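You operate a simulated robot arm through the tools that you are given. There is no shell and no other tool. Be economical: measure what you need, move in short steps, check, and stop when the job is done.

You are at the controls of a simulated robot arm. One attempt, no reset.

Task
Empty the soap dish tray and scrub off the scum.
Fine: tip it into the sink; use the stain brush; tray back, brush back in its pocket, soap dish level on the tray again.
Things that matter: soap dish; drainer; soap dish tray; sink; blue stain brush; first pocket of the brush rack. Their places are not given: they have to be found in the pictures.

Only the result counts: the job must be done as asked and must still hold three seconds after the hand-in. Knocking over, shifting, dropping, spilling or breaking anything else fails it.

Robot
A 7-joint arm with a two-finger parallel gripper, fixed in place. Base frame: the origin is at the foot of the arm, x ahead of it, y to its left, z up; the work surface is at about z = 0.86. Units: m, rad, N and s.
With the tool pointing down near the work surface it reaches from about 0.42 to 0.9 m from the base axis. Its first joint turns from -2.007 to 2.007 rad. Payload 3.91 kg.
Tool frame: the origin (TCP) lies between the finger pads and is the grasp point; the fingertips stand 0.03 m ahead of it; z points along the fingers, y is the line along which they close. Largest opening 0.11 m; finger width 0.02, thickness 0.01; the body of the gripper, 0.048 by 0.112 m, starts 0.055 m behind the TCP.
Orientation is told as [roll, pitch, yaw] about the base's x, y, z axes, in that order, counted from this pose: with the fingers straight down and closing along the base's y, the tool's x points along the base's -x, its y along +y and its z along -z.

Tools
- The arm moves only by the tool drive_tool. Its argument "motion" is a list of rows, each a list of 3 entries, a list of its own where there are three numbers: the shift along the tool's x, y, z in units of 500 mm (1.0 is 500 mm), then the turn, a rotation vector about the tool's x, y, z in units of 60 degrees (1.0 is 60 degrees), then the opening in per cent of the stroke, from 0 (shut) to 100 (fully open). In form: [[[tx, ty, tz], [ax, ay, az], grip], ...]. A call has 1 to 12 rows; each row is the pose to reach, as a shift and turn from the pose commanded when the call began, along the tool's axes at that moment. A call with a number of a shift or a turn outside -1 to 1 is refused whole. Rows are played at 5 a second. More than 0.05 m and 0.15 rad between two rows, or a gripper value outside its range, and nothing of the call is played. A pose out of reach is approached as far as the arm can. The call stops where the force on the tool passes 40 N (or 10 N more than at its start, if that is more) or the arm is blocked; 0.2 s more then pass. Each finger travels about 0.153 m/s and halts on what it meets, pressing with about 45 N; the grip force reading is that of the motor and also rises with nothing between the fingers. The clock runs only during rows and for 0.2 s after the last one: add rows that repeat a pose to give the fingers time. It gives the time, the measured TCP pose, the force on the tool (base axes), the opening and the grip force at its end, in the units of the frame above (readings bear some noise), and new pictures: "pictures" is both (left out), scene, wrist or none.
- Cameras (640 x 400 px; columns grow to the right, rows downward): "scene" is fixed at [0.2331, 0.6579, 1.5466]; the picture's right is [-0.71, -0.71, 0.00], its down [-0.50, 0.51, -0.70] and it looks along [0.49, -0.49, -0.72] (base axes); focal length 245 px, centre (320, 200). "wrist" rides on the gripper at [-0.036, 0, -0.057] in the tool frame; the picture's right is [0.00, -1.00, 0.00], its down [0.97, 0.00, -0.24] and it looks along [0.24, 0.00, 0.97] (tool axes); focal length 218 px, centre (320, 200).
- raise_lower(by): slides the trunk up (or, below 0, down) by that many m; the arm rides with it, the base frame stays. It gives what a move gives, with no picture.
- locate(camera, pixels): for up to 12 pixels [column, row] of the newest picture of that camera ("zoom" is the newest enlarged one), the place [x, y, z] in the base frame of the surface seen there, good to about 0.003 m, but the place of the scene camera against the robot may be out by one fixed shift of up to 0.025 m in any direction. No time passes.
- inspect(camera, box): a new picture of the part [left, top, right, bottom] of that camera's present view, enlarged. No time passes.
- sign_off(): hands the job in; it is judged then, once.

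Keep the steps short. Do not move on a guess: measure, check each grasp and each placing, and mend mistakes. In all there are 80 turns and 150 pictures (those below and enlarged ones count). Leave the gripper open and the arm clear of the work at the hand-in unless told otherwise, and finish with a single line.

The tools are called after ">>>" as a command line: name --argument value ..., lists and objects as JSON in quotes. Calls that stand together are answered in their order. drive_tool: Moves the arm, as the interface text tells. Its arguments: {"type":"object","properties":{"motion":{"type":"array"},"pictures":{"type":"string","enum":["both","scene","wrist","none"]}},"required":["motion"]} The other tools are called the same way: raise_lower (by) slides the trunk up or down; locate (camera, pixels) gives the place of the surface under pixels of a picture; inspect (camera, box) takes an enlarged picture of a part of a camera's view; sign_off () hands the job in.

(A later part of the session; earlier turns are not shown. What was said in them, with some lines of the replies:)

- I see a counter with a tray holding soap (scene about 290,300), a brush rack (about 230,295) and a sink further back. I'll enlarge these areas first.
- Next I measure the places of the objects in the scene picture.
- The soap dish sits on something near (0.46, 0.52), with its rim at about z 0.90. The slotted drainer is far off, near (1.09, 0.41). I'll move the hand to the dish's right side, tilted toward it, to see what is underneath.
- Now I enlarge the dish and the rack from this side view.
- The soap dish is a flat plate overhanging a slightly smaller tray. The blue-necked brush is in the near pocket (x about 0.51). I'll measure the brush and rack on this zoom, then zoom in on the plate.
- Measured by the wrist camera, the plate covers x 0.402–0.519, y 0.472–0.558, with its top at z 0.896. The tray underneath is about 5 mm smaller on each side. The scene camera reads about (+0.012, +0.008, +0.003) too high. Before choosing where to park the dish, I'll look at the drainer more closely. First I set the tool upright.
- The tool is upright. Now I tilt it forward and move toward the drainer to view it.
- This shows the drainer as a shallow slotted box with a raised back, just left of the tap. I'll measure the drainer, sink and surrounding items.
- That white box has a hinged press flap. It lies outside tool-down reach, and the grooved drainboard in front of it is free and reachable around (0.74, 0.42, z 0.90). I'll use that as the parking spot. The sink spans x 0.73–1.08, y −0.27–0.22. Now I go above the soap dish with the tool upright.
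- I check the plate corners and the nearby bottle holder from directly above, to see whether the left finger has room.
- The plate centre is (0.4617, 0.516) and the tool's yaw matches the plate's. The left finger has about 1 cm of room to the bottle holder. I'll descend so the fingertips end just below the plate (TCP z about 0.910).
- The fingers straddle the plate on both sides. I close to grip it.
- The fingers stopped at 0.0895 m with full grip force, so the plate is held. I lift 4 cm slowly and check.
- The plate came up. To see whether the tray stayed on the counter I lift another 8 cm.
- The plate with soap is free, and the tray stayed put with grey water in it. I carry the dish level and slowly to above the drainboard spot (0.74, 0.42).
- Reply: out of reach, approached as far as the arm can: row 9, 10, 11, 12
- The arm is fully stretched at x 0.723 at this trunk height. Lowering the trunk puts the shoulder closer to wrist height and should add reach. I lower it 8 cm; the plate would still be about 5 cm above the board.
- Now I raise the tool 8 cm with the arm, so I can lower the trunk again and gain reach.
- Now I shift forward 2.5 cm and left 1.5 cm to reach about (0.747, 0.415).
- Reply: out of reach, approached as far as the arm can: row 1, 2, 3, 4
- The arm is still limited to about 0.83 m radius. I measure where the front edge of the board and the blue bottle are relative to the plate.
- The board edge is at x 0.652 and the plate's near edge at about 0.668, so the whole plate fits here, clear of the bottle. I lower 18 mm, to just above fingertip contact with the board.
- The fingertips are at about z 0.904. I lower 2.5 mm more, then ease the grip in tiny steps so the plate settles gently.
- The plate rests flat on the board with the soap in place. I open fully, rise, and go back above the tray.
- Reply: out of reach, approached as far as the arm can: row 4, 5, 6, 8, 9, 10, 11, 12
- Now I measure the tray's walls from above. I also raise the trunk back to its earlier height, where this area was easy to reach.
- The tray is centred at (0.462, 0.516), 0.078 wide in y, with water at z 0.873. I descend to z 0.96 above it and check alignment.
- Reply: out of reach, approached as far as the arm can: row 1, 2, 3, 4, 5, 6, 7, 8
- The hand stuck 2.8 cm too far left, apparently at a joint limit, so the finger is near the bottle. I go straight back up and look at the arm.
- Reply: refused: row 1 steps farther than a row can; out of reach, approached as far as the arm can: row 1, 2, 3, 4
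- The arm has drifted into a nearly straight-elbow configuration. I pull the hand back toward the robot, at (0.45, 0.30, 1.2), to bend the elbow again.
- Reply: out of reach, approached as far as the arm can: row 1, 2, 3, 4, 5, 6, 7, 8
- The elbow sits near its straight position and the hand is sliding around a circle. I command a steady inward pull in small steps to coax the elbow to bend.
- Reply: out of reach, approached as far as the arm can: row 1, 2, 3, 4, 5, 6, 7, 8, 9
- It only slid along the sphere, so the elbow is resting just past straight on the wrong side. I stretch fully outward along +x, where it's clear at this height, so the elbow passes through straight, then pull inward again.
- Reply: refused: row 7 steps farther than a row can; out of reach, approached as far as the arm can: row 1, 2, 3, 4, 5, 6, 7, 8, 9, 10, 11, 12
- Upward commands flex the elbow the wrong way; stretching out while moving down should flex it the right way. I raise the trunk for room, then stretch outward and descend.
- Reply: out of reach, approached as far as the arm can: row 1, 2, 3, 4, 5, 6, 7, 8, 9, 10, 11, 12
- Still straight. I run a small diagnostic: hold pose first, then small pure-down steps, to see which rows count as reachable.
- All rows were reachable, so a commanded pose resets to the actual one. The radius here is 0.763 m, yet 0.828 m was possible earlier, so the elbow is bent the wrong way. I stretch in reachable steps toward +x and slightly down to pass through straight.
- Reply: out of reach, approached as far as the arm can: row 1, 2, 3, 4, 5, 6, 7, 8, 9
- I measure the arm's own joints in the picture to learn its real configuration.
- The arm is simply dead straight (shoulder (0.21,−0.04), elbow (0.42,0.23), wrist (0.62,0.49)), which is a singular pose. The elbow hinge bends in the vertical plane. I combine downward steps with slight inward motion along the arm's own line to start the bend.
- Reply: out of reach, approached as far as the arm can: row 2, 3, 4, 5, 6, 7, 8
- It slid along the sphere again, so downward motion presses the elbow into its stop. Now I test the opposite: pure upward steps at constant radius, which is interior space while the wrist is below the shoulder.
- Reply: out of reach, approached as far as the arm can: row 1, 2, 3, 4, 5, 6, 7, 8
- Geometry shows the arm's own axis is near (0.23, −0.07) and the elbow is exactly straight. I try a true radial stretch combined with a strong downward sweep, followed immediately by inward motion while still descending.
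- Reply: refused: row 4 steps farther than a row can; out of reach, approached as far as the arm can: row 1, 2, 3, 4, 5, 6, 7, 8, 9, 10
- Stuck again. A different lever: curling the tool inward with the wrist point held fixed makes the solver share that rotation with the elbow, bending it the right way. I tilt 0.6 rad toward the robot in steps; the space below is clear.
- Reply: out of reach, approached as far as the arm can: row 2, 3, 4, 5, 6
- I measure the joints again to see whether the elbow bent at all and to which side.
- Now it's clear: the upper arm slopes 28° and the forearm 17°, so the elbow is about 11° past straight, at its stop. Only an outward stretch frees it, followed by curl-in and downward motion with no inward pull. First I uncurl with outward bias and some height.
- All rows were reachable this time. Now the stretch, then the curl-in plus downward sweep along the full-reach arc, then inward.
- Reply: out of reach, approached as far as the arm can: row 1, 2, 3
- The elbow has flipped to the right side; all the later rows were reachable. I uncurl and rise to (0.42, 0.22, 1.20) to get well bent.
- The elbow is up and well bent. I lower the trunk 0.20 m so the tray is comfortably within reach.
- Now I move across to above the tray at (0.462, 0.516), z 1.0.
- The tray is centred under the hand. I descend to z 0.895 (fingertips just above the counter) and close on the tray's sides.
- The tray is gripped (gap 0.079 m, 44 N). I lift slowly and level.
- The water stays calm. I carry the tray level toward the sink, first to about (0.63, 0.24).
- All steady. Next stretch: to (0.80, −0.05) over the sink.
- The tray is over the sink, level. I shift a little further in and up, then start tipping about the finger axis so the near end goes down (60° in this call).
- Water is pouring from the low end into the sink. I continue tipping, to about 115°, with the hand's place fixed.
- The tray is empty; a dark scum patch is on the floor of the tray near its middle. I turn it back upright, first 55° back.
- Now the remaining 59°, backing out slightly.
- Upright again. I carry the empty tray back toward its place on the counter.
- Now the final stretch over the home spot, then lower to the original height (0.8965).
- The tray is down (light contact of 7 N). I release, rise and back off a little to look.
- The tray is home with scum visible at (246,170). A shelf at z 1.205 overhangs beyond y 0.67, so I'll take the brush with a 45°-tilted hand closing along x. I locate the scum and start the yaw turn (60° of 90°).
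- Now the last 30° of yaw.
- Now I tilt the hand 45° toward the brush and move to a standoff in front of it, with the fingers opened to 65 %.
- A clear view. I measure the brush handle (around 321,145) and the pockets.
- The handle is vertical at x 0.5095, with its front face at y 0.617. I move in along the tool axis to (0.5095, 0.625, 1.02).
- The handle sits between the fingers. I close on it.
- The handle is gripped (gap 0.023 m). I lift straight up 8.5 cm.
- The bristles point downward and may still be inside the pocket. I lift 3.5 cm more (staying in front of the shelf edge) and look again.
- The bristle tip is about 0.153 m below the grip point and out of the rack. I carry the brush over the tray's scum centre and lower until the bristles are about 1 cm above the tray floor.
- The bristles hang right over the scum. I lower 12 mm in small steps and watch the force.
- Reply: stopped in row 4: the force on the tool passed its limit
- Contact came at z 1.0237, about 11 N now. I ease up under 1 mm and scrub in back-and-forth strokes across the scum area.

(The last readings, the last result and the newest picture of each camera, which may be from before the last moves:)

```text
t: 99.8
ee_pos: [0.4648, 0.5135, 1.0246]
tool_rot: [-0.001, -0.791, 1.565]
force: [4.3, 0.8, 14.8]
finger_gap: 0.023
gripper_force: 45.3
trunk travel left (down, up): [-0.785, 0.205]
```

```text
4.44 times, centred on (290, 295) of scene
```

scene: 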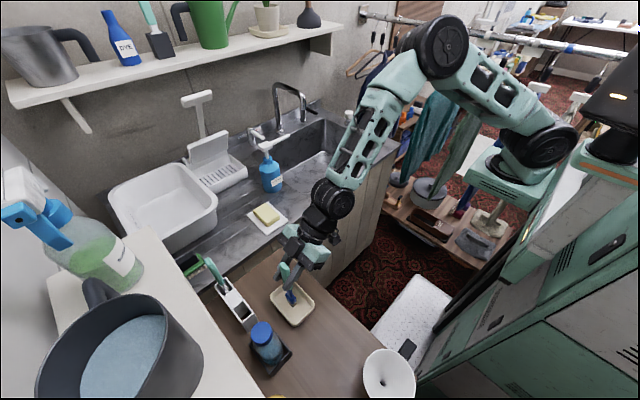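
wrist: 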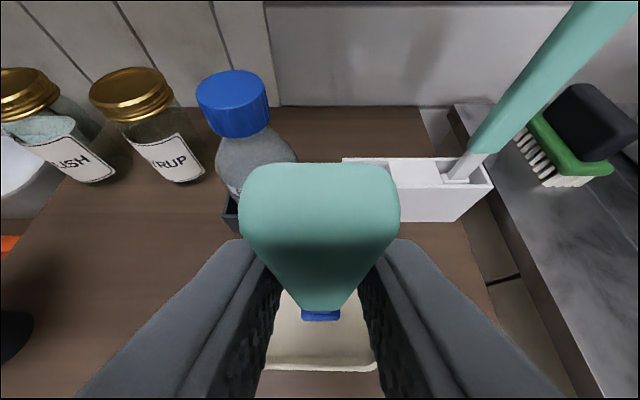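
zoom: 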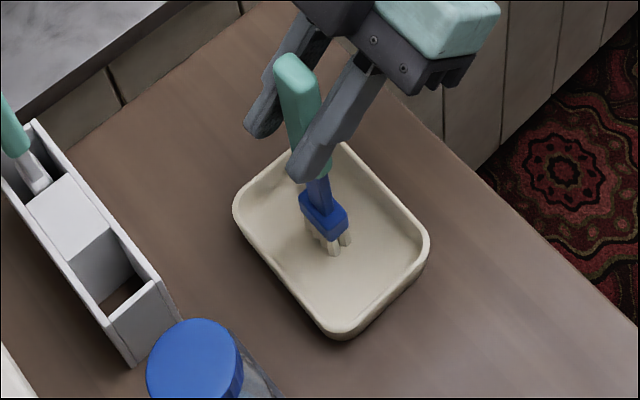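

The scum appears gone and the tray hasn't moved. I lift the brush 11 cm and check the spot that was beneath it.

>>> drive_tool --motion '[[[-0.04, 0, -0.04], [0, 0, 0], 5], [[-0.08, 0, -0.08], [0, 0, 0], 5], [[-0.12, 0, -0.12], [0, 0, 0], 5], [[-0.162, 0, -0.162], [0, 0, 0], 5]]'

>>> inspect --camera "scene" --box '[240, 230, 340, 340]'

```text
t: 100.8
ee_pos: [0.4627, 0.5134, 1.1369]
tool_rot: [0.001, -0.788, 1.566]
force: [0.9, 0.5, -0.1]
finger_gap: 0.0232
gripper_force: 44.8
trunk travel left (down, up): [-0.785, 0.205]
```

scene: 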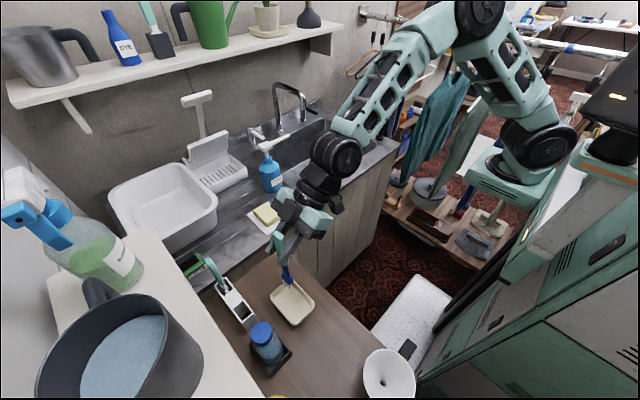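
wrist: 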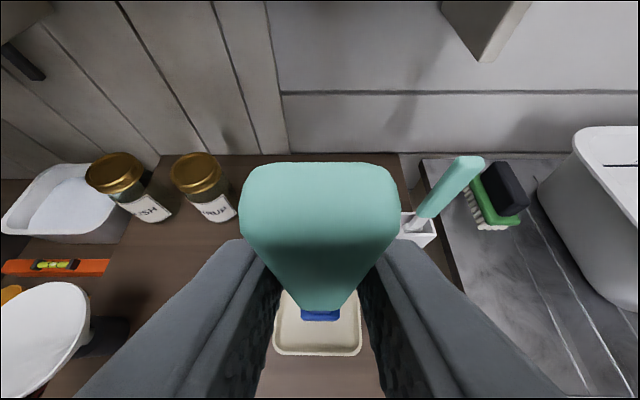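

```text
3.64 times, centred on (290, 285) of scene
```

zoom: 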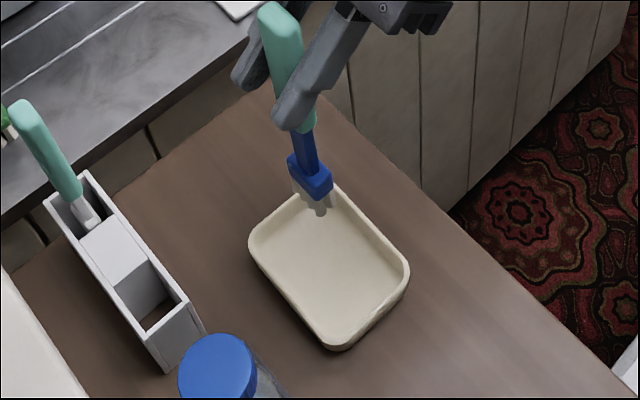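

The tray is clean all over. Turns are limited, so in one call I return the brush: over the first pocket at its original (0.511, 0.624), lower to the original height, open and back off. The force stop halts it if it jams.

>>> drive_tool --motion '[[[-0.053, -0.032, 0.051], [0, 0.0076, 0], 5], [[-0.107, -0.064, 0.102], [0, 0.0076, 0], 5], [[-0.16, -0.0966, 0.153], [0, 0.0076, 0], 5], [[-0.126, -0.0966, 0.187], [0, 0.0076, 0], 5], [[-0.092, -0.0966, 0.221], [0, 0.0076, 0], 5], [[-0.057, -0.0966, 0.255], [0, 0.0076, 0], 5], [[-0.023, -0.0966, 0.289], [0, 0.0076, 0], 5], [[0.01, -0.0966, 0.322], [0, 0.0076, 0], 5], [[0.01, -0.0966, 0.322], [0, 0.0076, 0], 40], [[0.01, -0.0966, 0.322], [0, 0.0076, 0], 65], [[0.01, -0.0966, 0.23], [0, 0.0076, 0], 65], [[0.01, -0.0966, 0.135], [0, 0.0076, 0], 65]]' --pictures "both"

>>> inspect --camera "scene" --box '[180, 230, 320, 340]'

```text
t: 103.4
ee_pos: [0.5115, 0.5575, 1.0854]
tool_rot: [0.001, -0.781, 1.566]
force: [-0.4, 0.2, -0.2]
finger_gap: 0.0718
gripper_force: 0.1
trunk travel left (down, up): [-0.785, 0.205]
```

scene: 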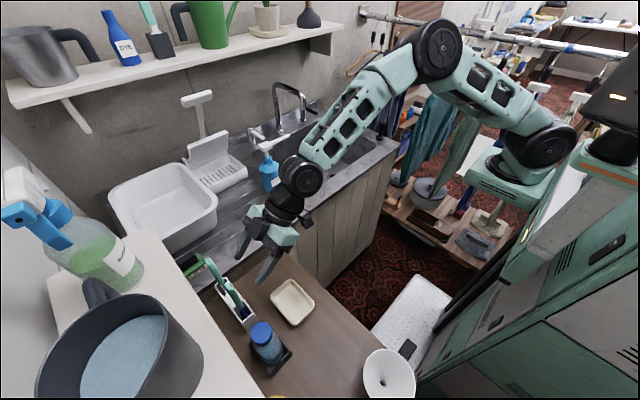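
wrist: 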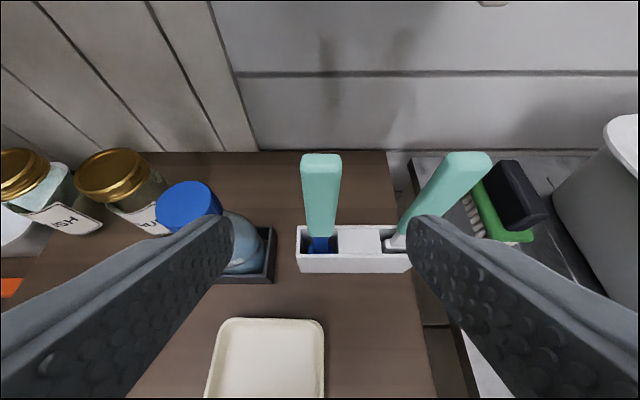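

```text
3.64 times, centred on (250, 285) of scene
```

zoom: 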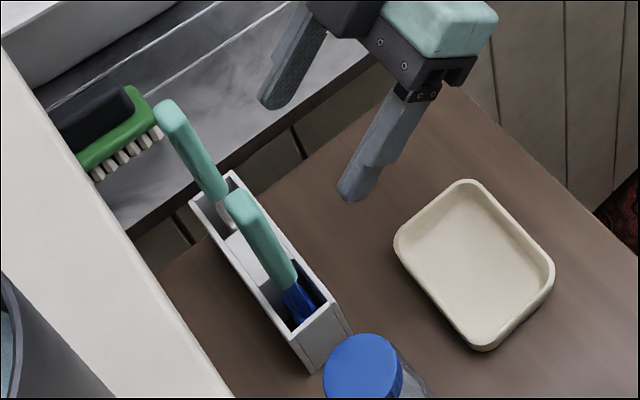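

The brush stands in its first pocket again. Next I fetch the soap dish: I back away and turn the hand toward closing along y with a slight outward tilt (74 % of the turn here), opening fully.

>>> drive_tool --motion '[[[0.013, -0.02, -0.03], [0.0623, 0.0324, 0.11], 65], [[0.026, -0.039, -0.06], [0.1247, 0.0648, 0.22], 65], [[0.039, -0.059, -0.091], [0.187, 0.0972, 0.33], 65], [[0.052, -0.079, -0.121], [0.2493, 0.1296, 0.44], 75], [[0.066, -0.098, -0.151], [0.3117, 0.162, 0.55], 85], [[0.079, -0.118, -0.181], [0.374, 0.1944, 0.66], 95], [[0.092, -0.138, -0.212], [0.4363, 0.2268, 0.77], 100], [[0.105, -0.157, -0.242], [0.4987, 0.2592, 0.88], 100], [[0.118, -0.177, -0.272], [0.561, 0.2916, 0.99], 100]]' --pictures "none"

```text
t: 105.4
ee_pos: [0.6002, 0.4192, 1.1411]
tool_rot: [0.09, -0.374, 0.347]
force: [-0.6, 0.0, 0.2]
finger_gap: 0.11
gripper_force: 0.1
trunk travel left (down, up): [-0.785, 0.205]
```

The orientation is as planned. I finish the turn and go to just above the dish at (0.7265, 0.395), z 0.985.

>>> drive_tool --motion '[[[-0.015, -0.028, 0.06], [0.033, 0.017, 0.058], 100], [[-0.03, -0.055, 0.119], [0.066, 0.034, 0.116], 100], [[-0.045, -0.083, 0.179], [0.0985, 0.0512, 0.174], 100], [[-0.06, -0.111, 0.238], [0.131, 0.068, 0.232], 100], [[-0.076, -0.138, 0.298], [0.164, 0.085, 0.29], 100], [[-0.0907, -0.166, 0.3575], [0.197, 0.1024, 0.3478], 100]]' --pictures "wrist"

>>> locate --camera "wrist" --pixels '[[320, 200], [320, 240], [320, 160], [260, 200], [380, 200]]'

```text
t: 106.8
ee_pos: [0.7276, 0.3942, 0.984]
tool_rot: [0.001, -0.251, -0.028]
force: [0.0, -0.2, 0.7]
finger_gap: 0.11
gripper_force: 0.0
trunk travel left (down, up): [-0.785, 0.205]
```

wrist: 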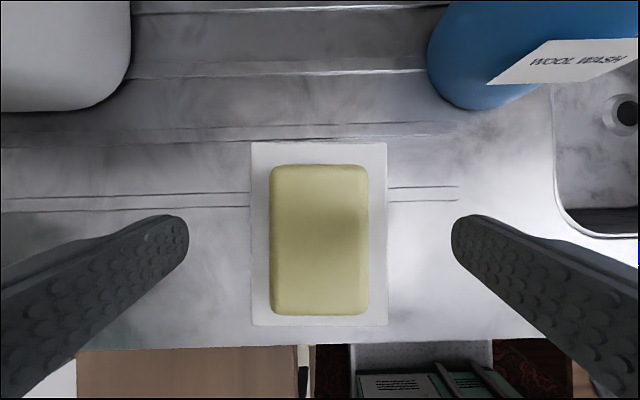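

```text
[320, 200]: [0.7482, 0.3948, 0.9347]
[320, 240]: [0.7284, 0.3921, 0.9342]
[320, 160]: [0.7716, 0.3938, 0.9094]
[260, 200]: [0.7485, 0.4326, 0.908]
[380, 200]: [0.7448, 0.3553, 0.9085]
```

The dish is centred under the hand, with its plate top at z 0.908. I descend to fingertip level of the plate, close, and lift gently about 6 cm.

>>> drive_tool --motion '[[[0.009, 0, 0.033], [0, 0, 0], 100], [[0.018, 0, 0.066], [0, 0, 0], 100], [[0.024, 0, 0.088], [0, 0, 0], 100], [[0.0271, 0, 0.0977], [0, 0, 0], 95], [[0.0271, 0, 0.0977], [0, 0, 0], 80], [[0.0271, 0, 0.0977], [0, 0, 0], 68], [[0.0271, 0, 0.0977], [0, 0, 0], 60], [[0.0271, 0, 0.0977], [0, 0, 0], 60], [[0.0255, 0, 0.092], [0, 0, 0], 55], [[0.0195, 0, 0.07], [0, 0, 0], 55], [[0.0095, 0, 0.03], [0, 0, 0], 55], [[-0.004, 0, -0.02], [0, 0, 0], 55]]'

>>> inspect --camera "scene" --box '[210, 140, 330, 260]'

```text
t: 109.4
ee_pos: [0.726, 0.3959, 0.994]
tool_rot: [0.001, -0.25, -0.026]
force: [1.0, 0.1, -3.7]
finger_gap: 0.0894
gripper_force: 45.0
trunk travel left (down, up): [-0.785, 0.205]
```

scene: 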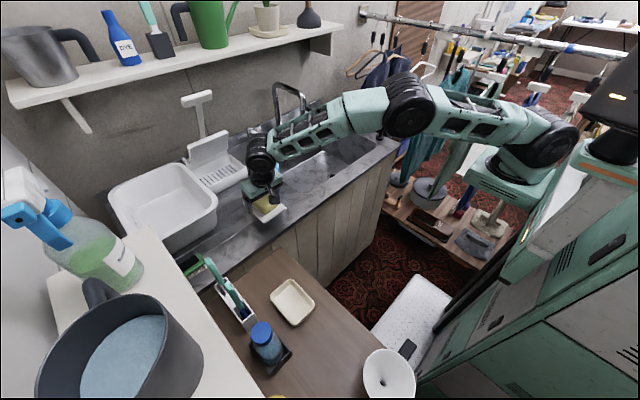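
wrist: 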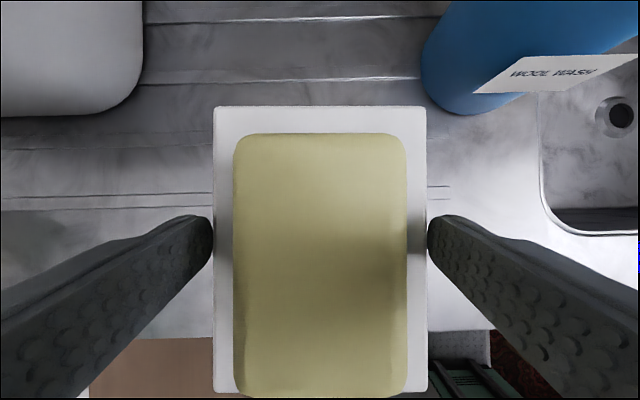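

```text
3.33 times, centred on (270, 200) of scene
```

zoom: 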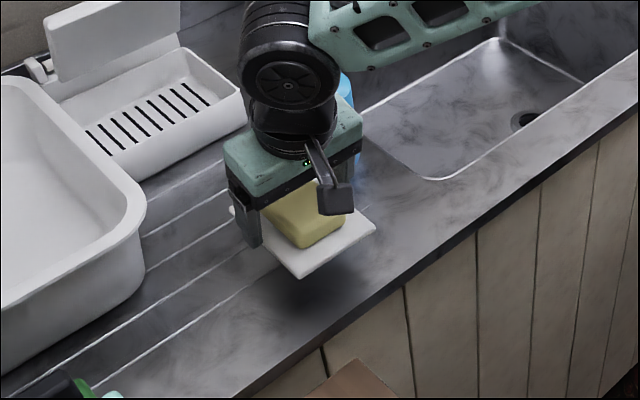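

The dish with the soap is lifted level. I carry it smoothly to above the tray at (0.461, 0.515), and down to z 0.955.

>>> drive_tool --motion '[[[0.0156, 0.0067, -0.004], [0, 0, 0], 55], [[0.052, 0.0224, -0.0133], [0, 0, 0], 55], [[0.104, 0.0449, -0.0266], [0, 0, 0], 55], [[0.1611, 0.0696, -0.0412], [0, 0, 0], 55], [[0.2183, 0.0942, -0.0558], [0, 0, 0], 55], [[0.2755, 0.1189, -0.0704], [0, 0, 0], 55], [[0.3327, 0.1436, -0.085], [0, 0, 0], 55], [[0.3899, 0.1683, -0.0996], [0, 0, 0], 55], [[0.447, 0.193, -0.1142], [0, 0, 0], 55], [[0.4938, 0.2132, -0.1262], [0, 0, 0], 55], [[0.5198, 0.2244, -0.1328], [0, 0, 0], 55], [[0.539, 0.2244, -0.057], [0, 0, 0], 55]]'

>>> inspect --camera "scene" --box '[230, 230, 340, 340]'

```text
t: 112.0
ee_pos: [0.4596, 0.515, 0.9556]
tool_rot: [-0.001, -0.25, -0.027]
force: [0.0, -1.2, -2.3]
finger_gap: 0.0895
gripper_force: 44.7
trunk travel left (down, up): [-0.785, 0.205]
```

scene: 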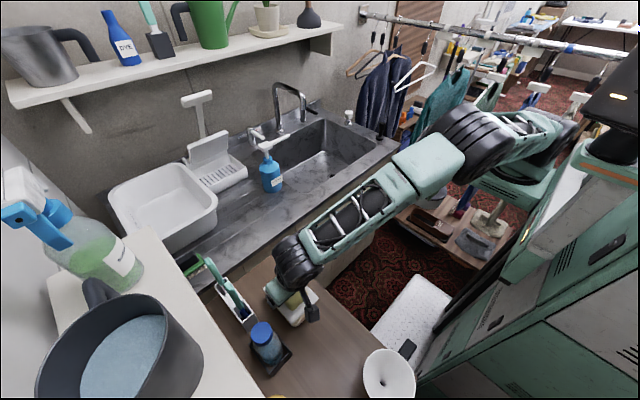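
wrist: 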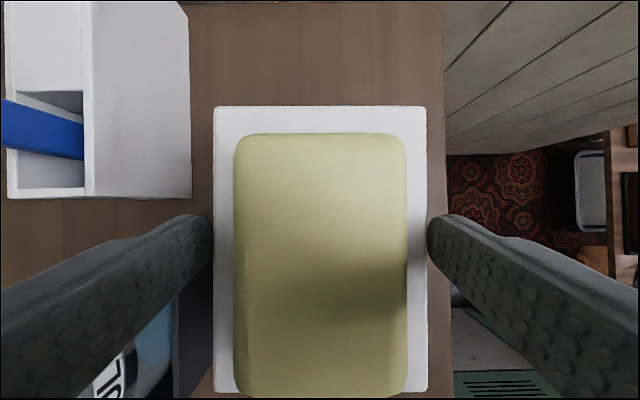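

```text
3.64 times, centred on (285, 285) of scene
5 turns are left
```

zoom: 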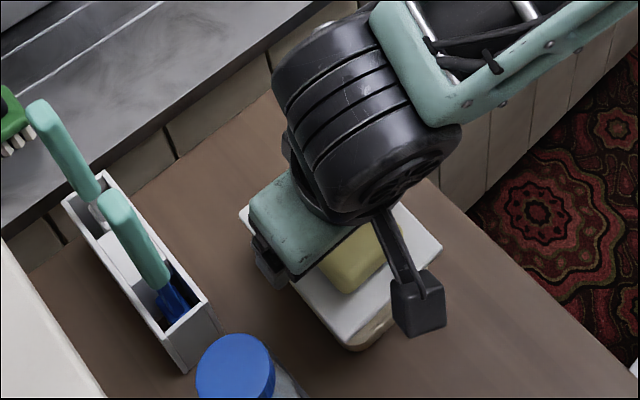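

The plate hovers over the tray. I lower to tray-rim contact (z about 0.920) and ease the grip open in small steps.

>>> drive_tool --motion '[[[0.0064, 0, 0.0291], [0, 0, 0], 55], [[0.0124, 0, 0.0523], [0, 0, 0], 60], [[0.0143, 0, 0.064], [0, 0, 0], 70], [[0.0158, 0, 0.0698], [0, 0, 0], 78], [[0.0158, 0, 0.0698], [0, 0, 0], 80.8], [[0.0158, 0, 0.0698], [0, 0, 0], 81.2], [[0.0158, 0, 0.0698], [0, 0, 0], 81.5], [[0.0158, 0, 0.0698], [0, 0, 0], 81.8], [[0.0158, 0, 0.0698], [0, 0, 0], 82.2], [[0.0158, 0, 0.0698], [0, 0, 0], 84], [[0.0158, 0, 0.0698], [0, 0, 0], 92], [[0.0158, 0, 0.0698], [0, 0, 0], 100]]'

>>> inspect --camera "scene" --box '[230, 230, 340, 340]'

>>> locate --camera "wrist" --pixels '[[225, 115], [415, 115], [222, 300], [420, 300], [320, 120]]'

```text
t: 114.6
ee_pos: [0.461, 0.5155, 0.9195]
tool_rot: [-0.001, -0.248, -0.029]
force: [-0.2, 0.7, -0.2]
finger_gap: 0.1099
gripper_force: 0.1
trunk travel left (down, up): [-0.785, 0.205]
```

scene: 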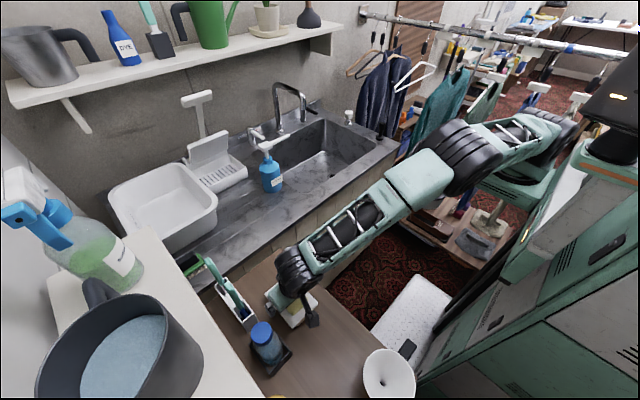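
wrist: 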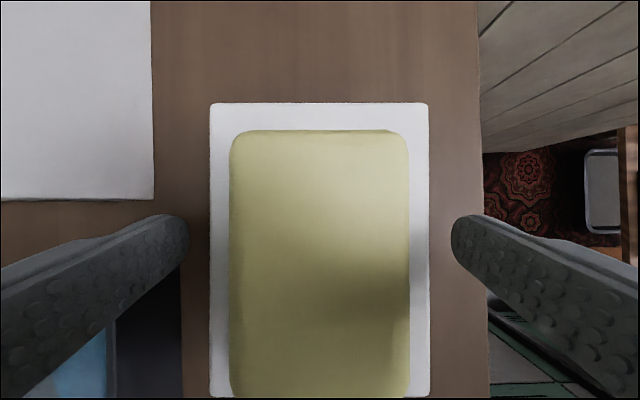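

```text
3.64 times, centred on (285, 285) of scene
```

zoom: 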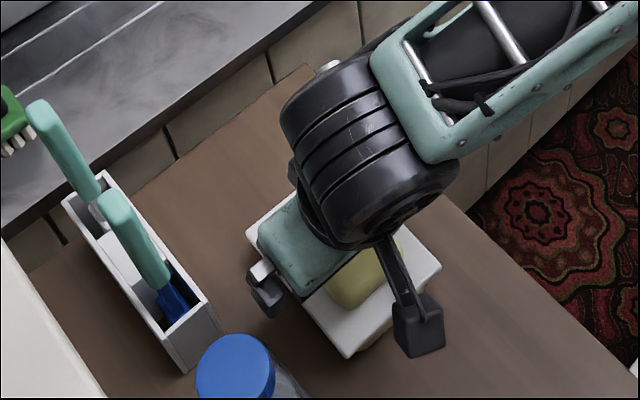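

```text
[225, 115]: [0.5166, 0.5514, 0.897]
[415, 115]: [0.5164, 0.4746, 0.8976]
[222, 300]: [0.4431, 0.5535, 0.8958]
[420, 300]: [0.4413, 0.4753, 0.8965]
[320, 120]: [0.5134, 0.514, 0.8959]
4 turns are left
```

The plate is level on the tray (z 0.896–0.898 at four points) and the gripper is open. I rise straight up and retreat clear, then check.

>>> drive_tool --motion '[[[-0.0099, 0, -0.0388], [0, 0, 0], 100], [[-0.025, 0, -0.097], [0, 0, 0], 100], [[-0.044, 0, -0.174], [0, 0, 0], 100], [[-0.064, 0, -0.252], [0, 0, 0], 100], [[-0.084, 0, -0.33], [0, 0, 0], 100], [[-0.09, -0.08, -0.35], [0, 0, 0], 100], [[-0.09, -0.16, -0.35], [0, 0, 0], 100], [[-0.09, -0.24, -0.35], [0, 0, 0], 100], [[-0.09, -0.32, -0.35], [0, 0, 0], 100], [[-0.09, -0.4, -0.35], [0, 0, 0], 100]]' --pictures "scene"

>>> inspect --camera "scene" --box '[190, 240, 340, 350]'

```text
t: 116.8
ee_pos: [0.4555, 0.3151, 1.0995]
tool_rot: [0.0, -0.249, -0.027]
force: [0.2, 0.8, -0.6]
finger_gap: 0.1101
gripper_force: 0.1
trunk travel left (down, up): [-0.785, 0.205]
```

scene: 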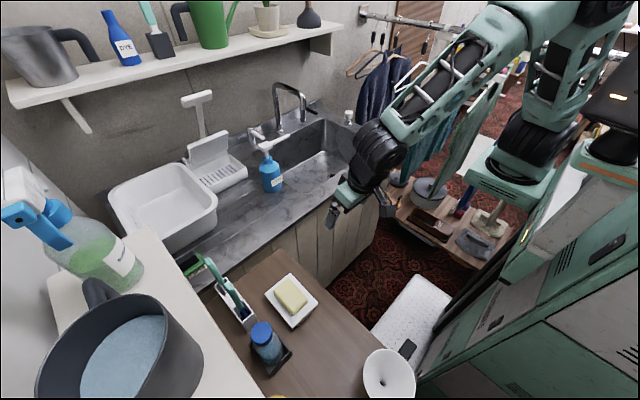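

```text
3.64 times, centred on (265, 295) of scene
3 turns are left
```

zoom: 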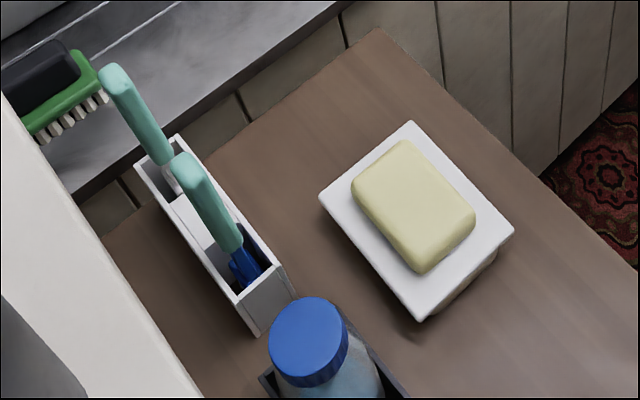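

The picture shows everything in place: the dish with soap is level on its tray, the blue brush is in the first pocket, and the arm is clear with the gripper open. I hand the job in.

>>> sign_off

```text
The job is handed in.
```

Job handed in: I emptied the tray into the sink, scrubbed it clean with the blue brush and put it back, returned the brush to its first pocket, and set the soap dish level on the tray again.
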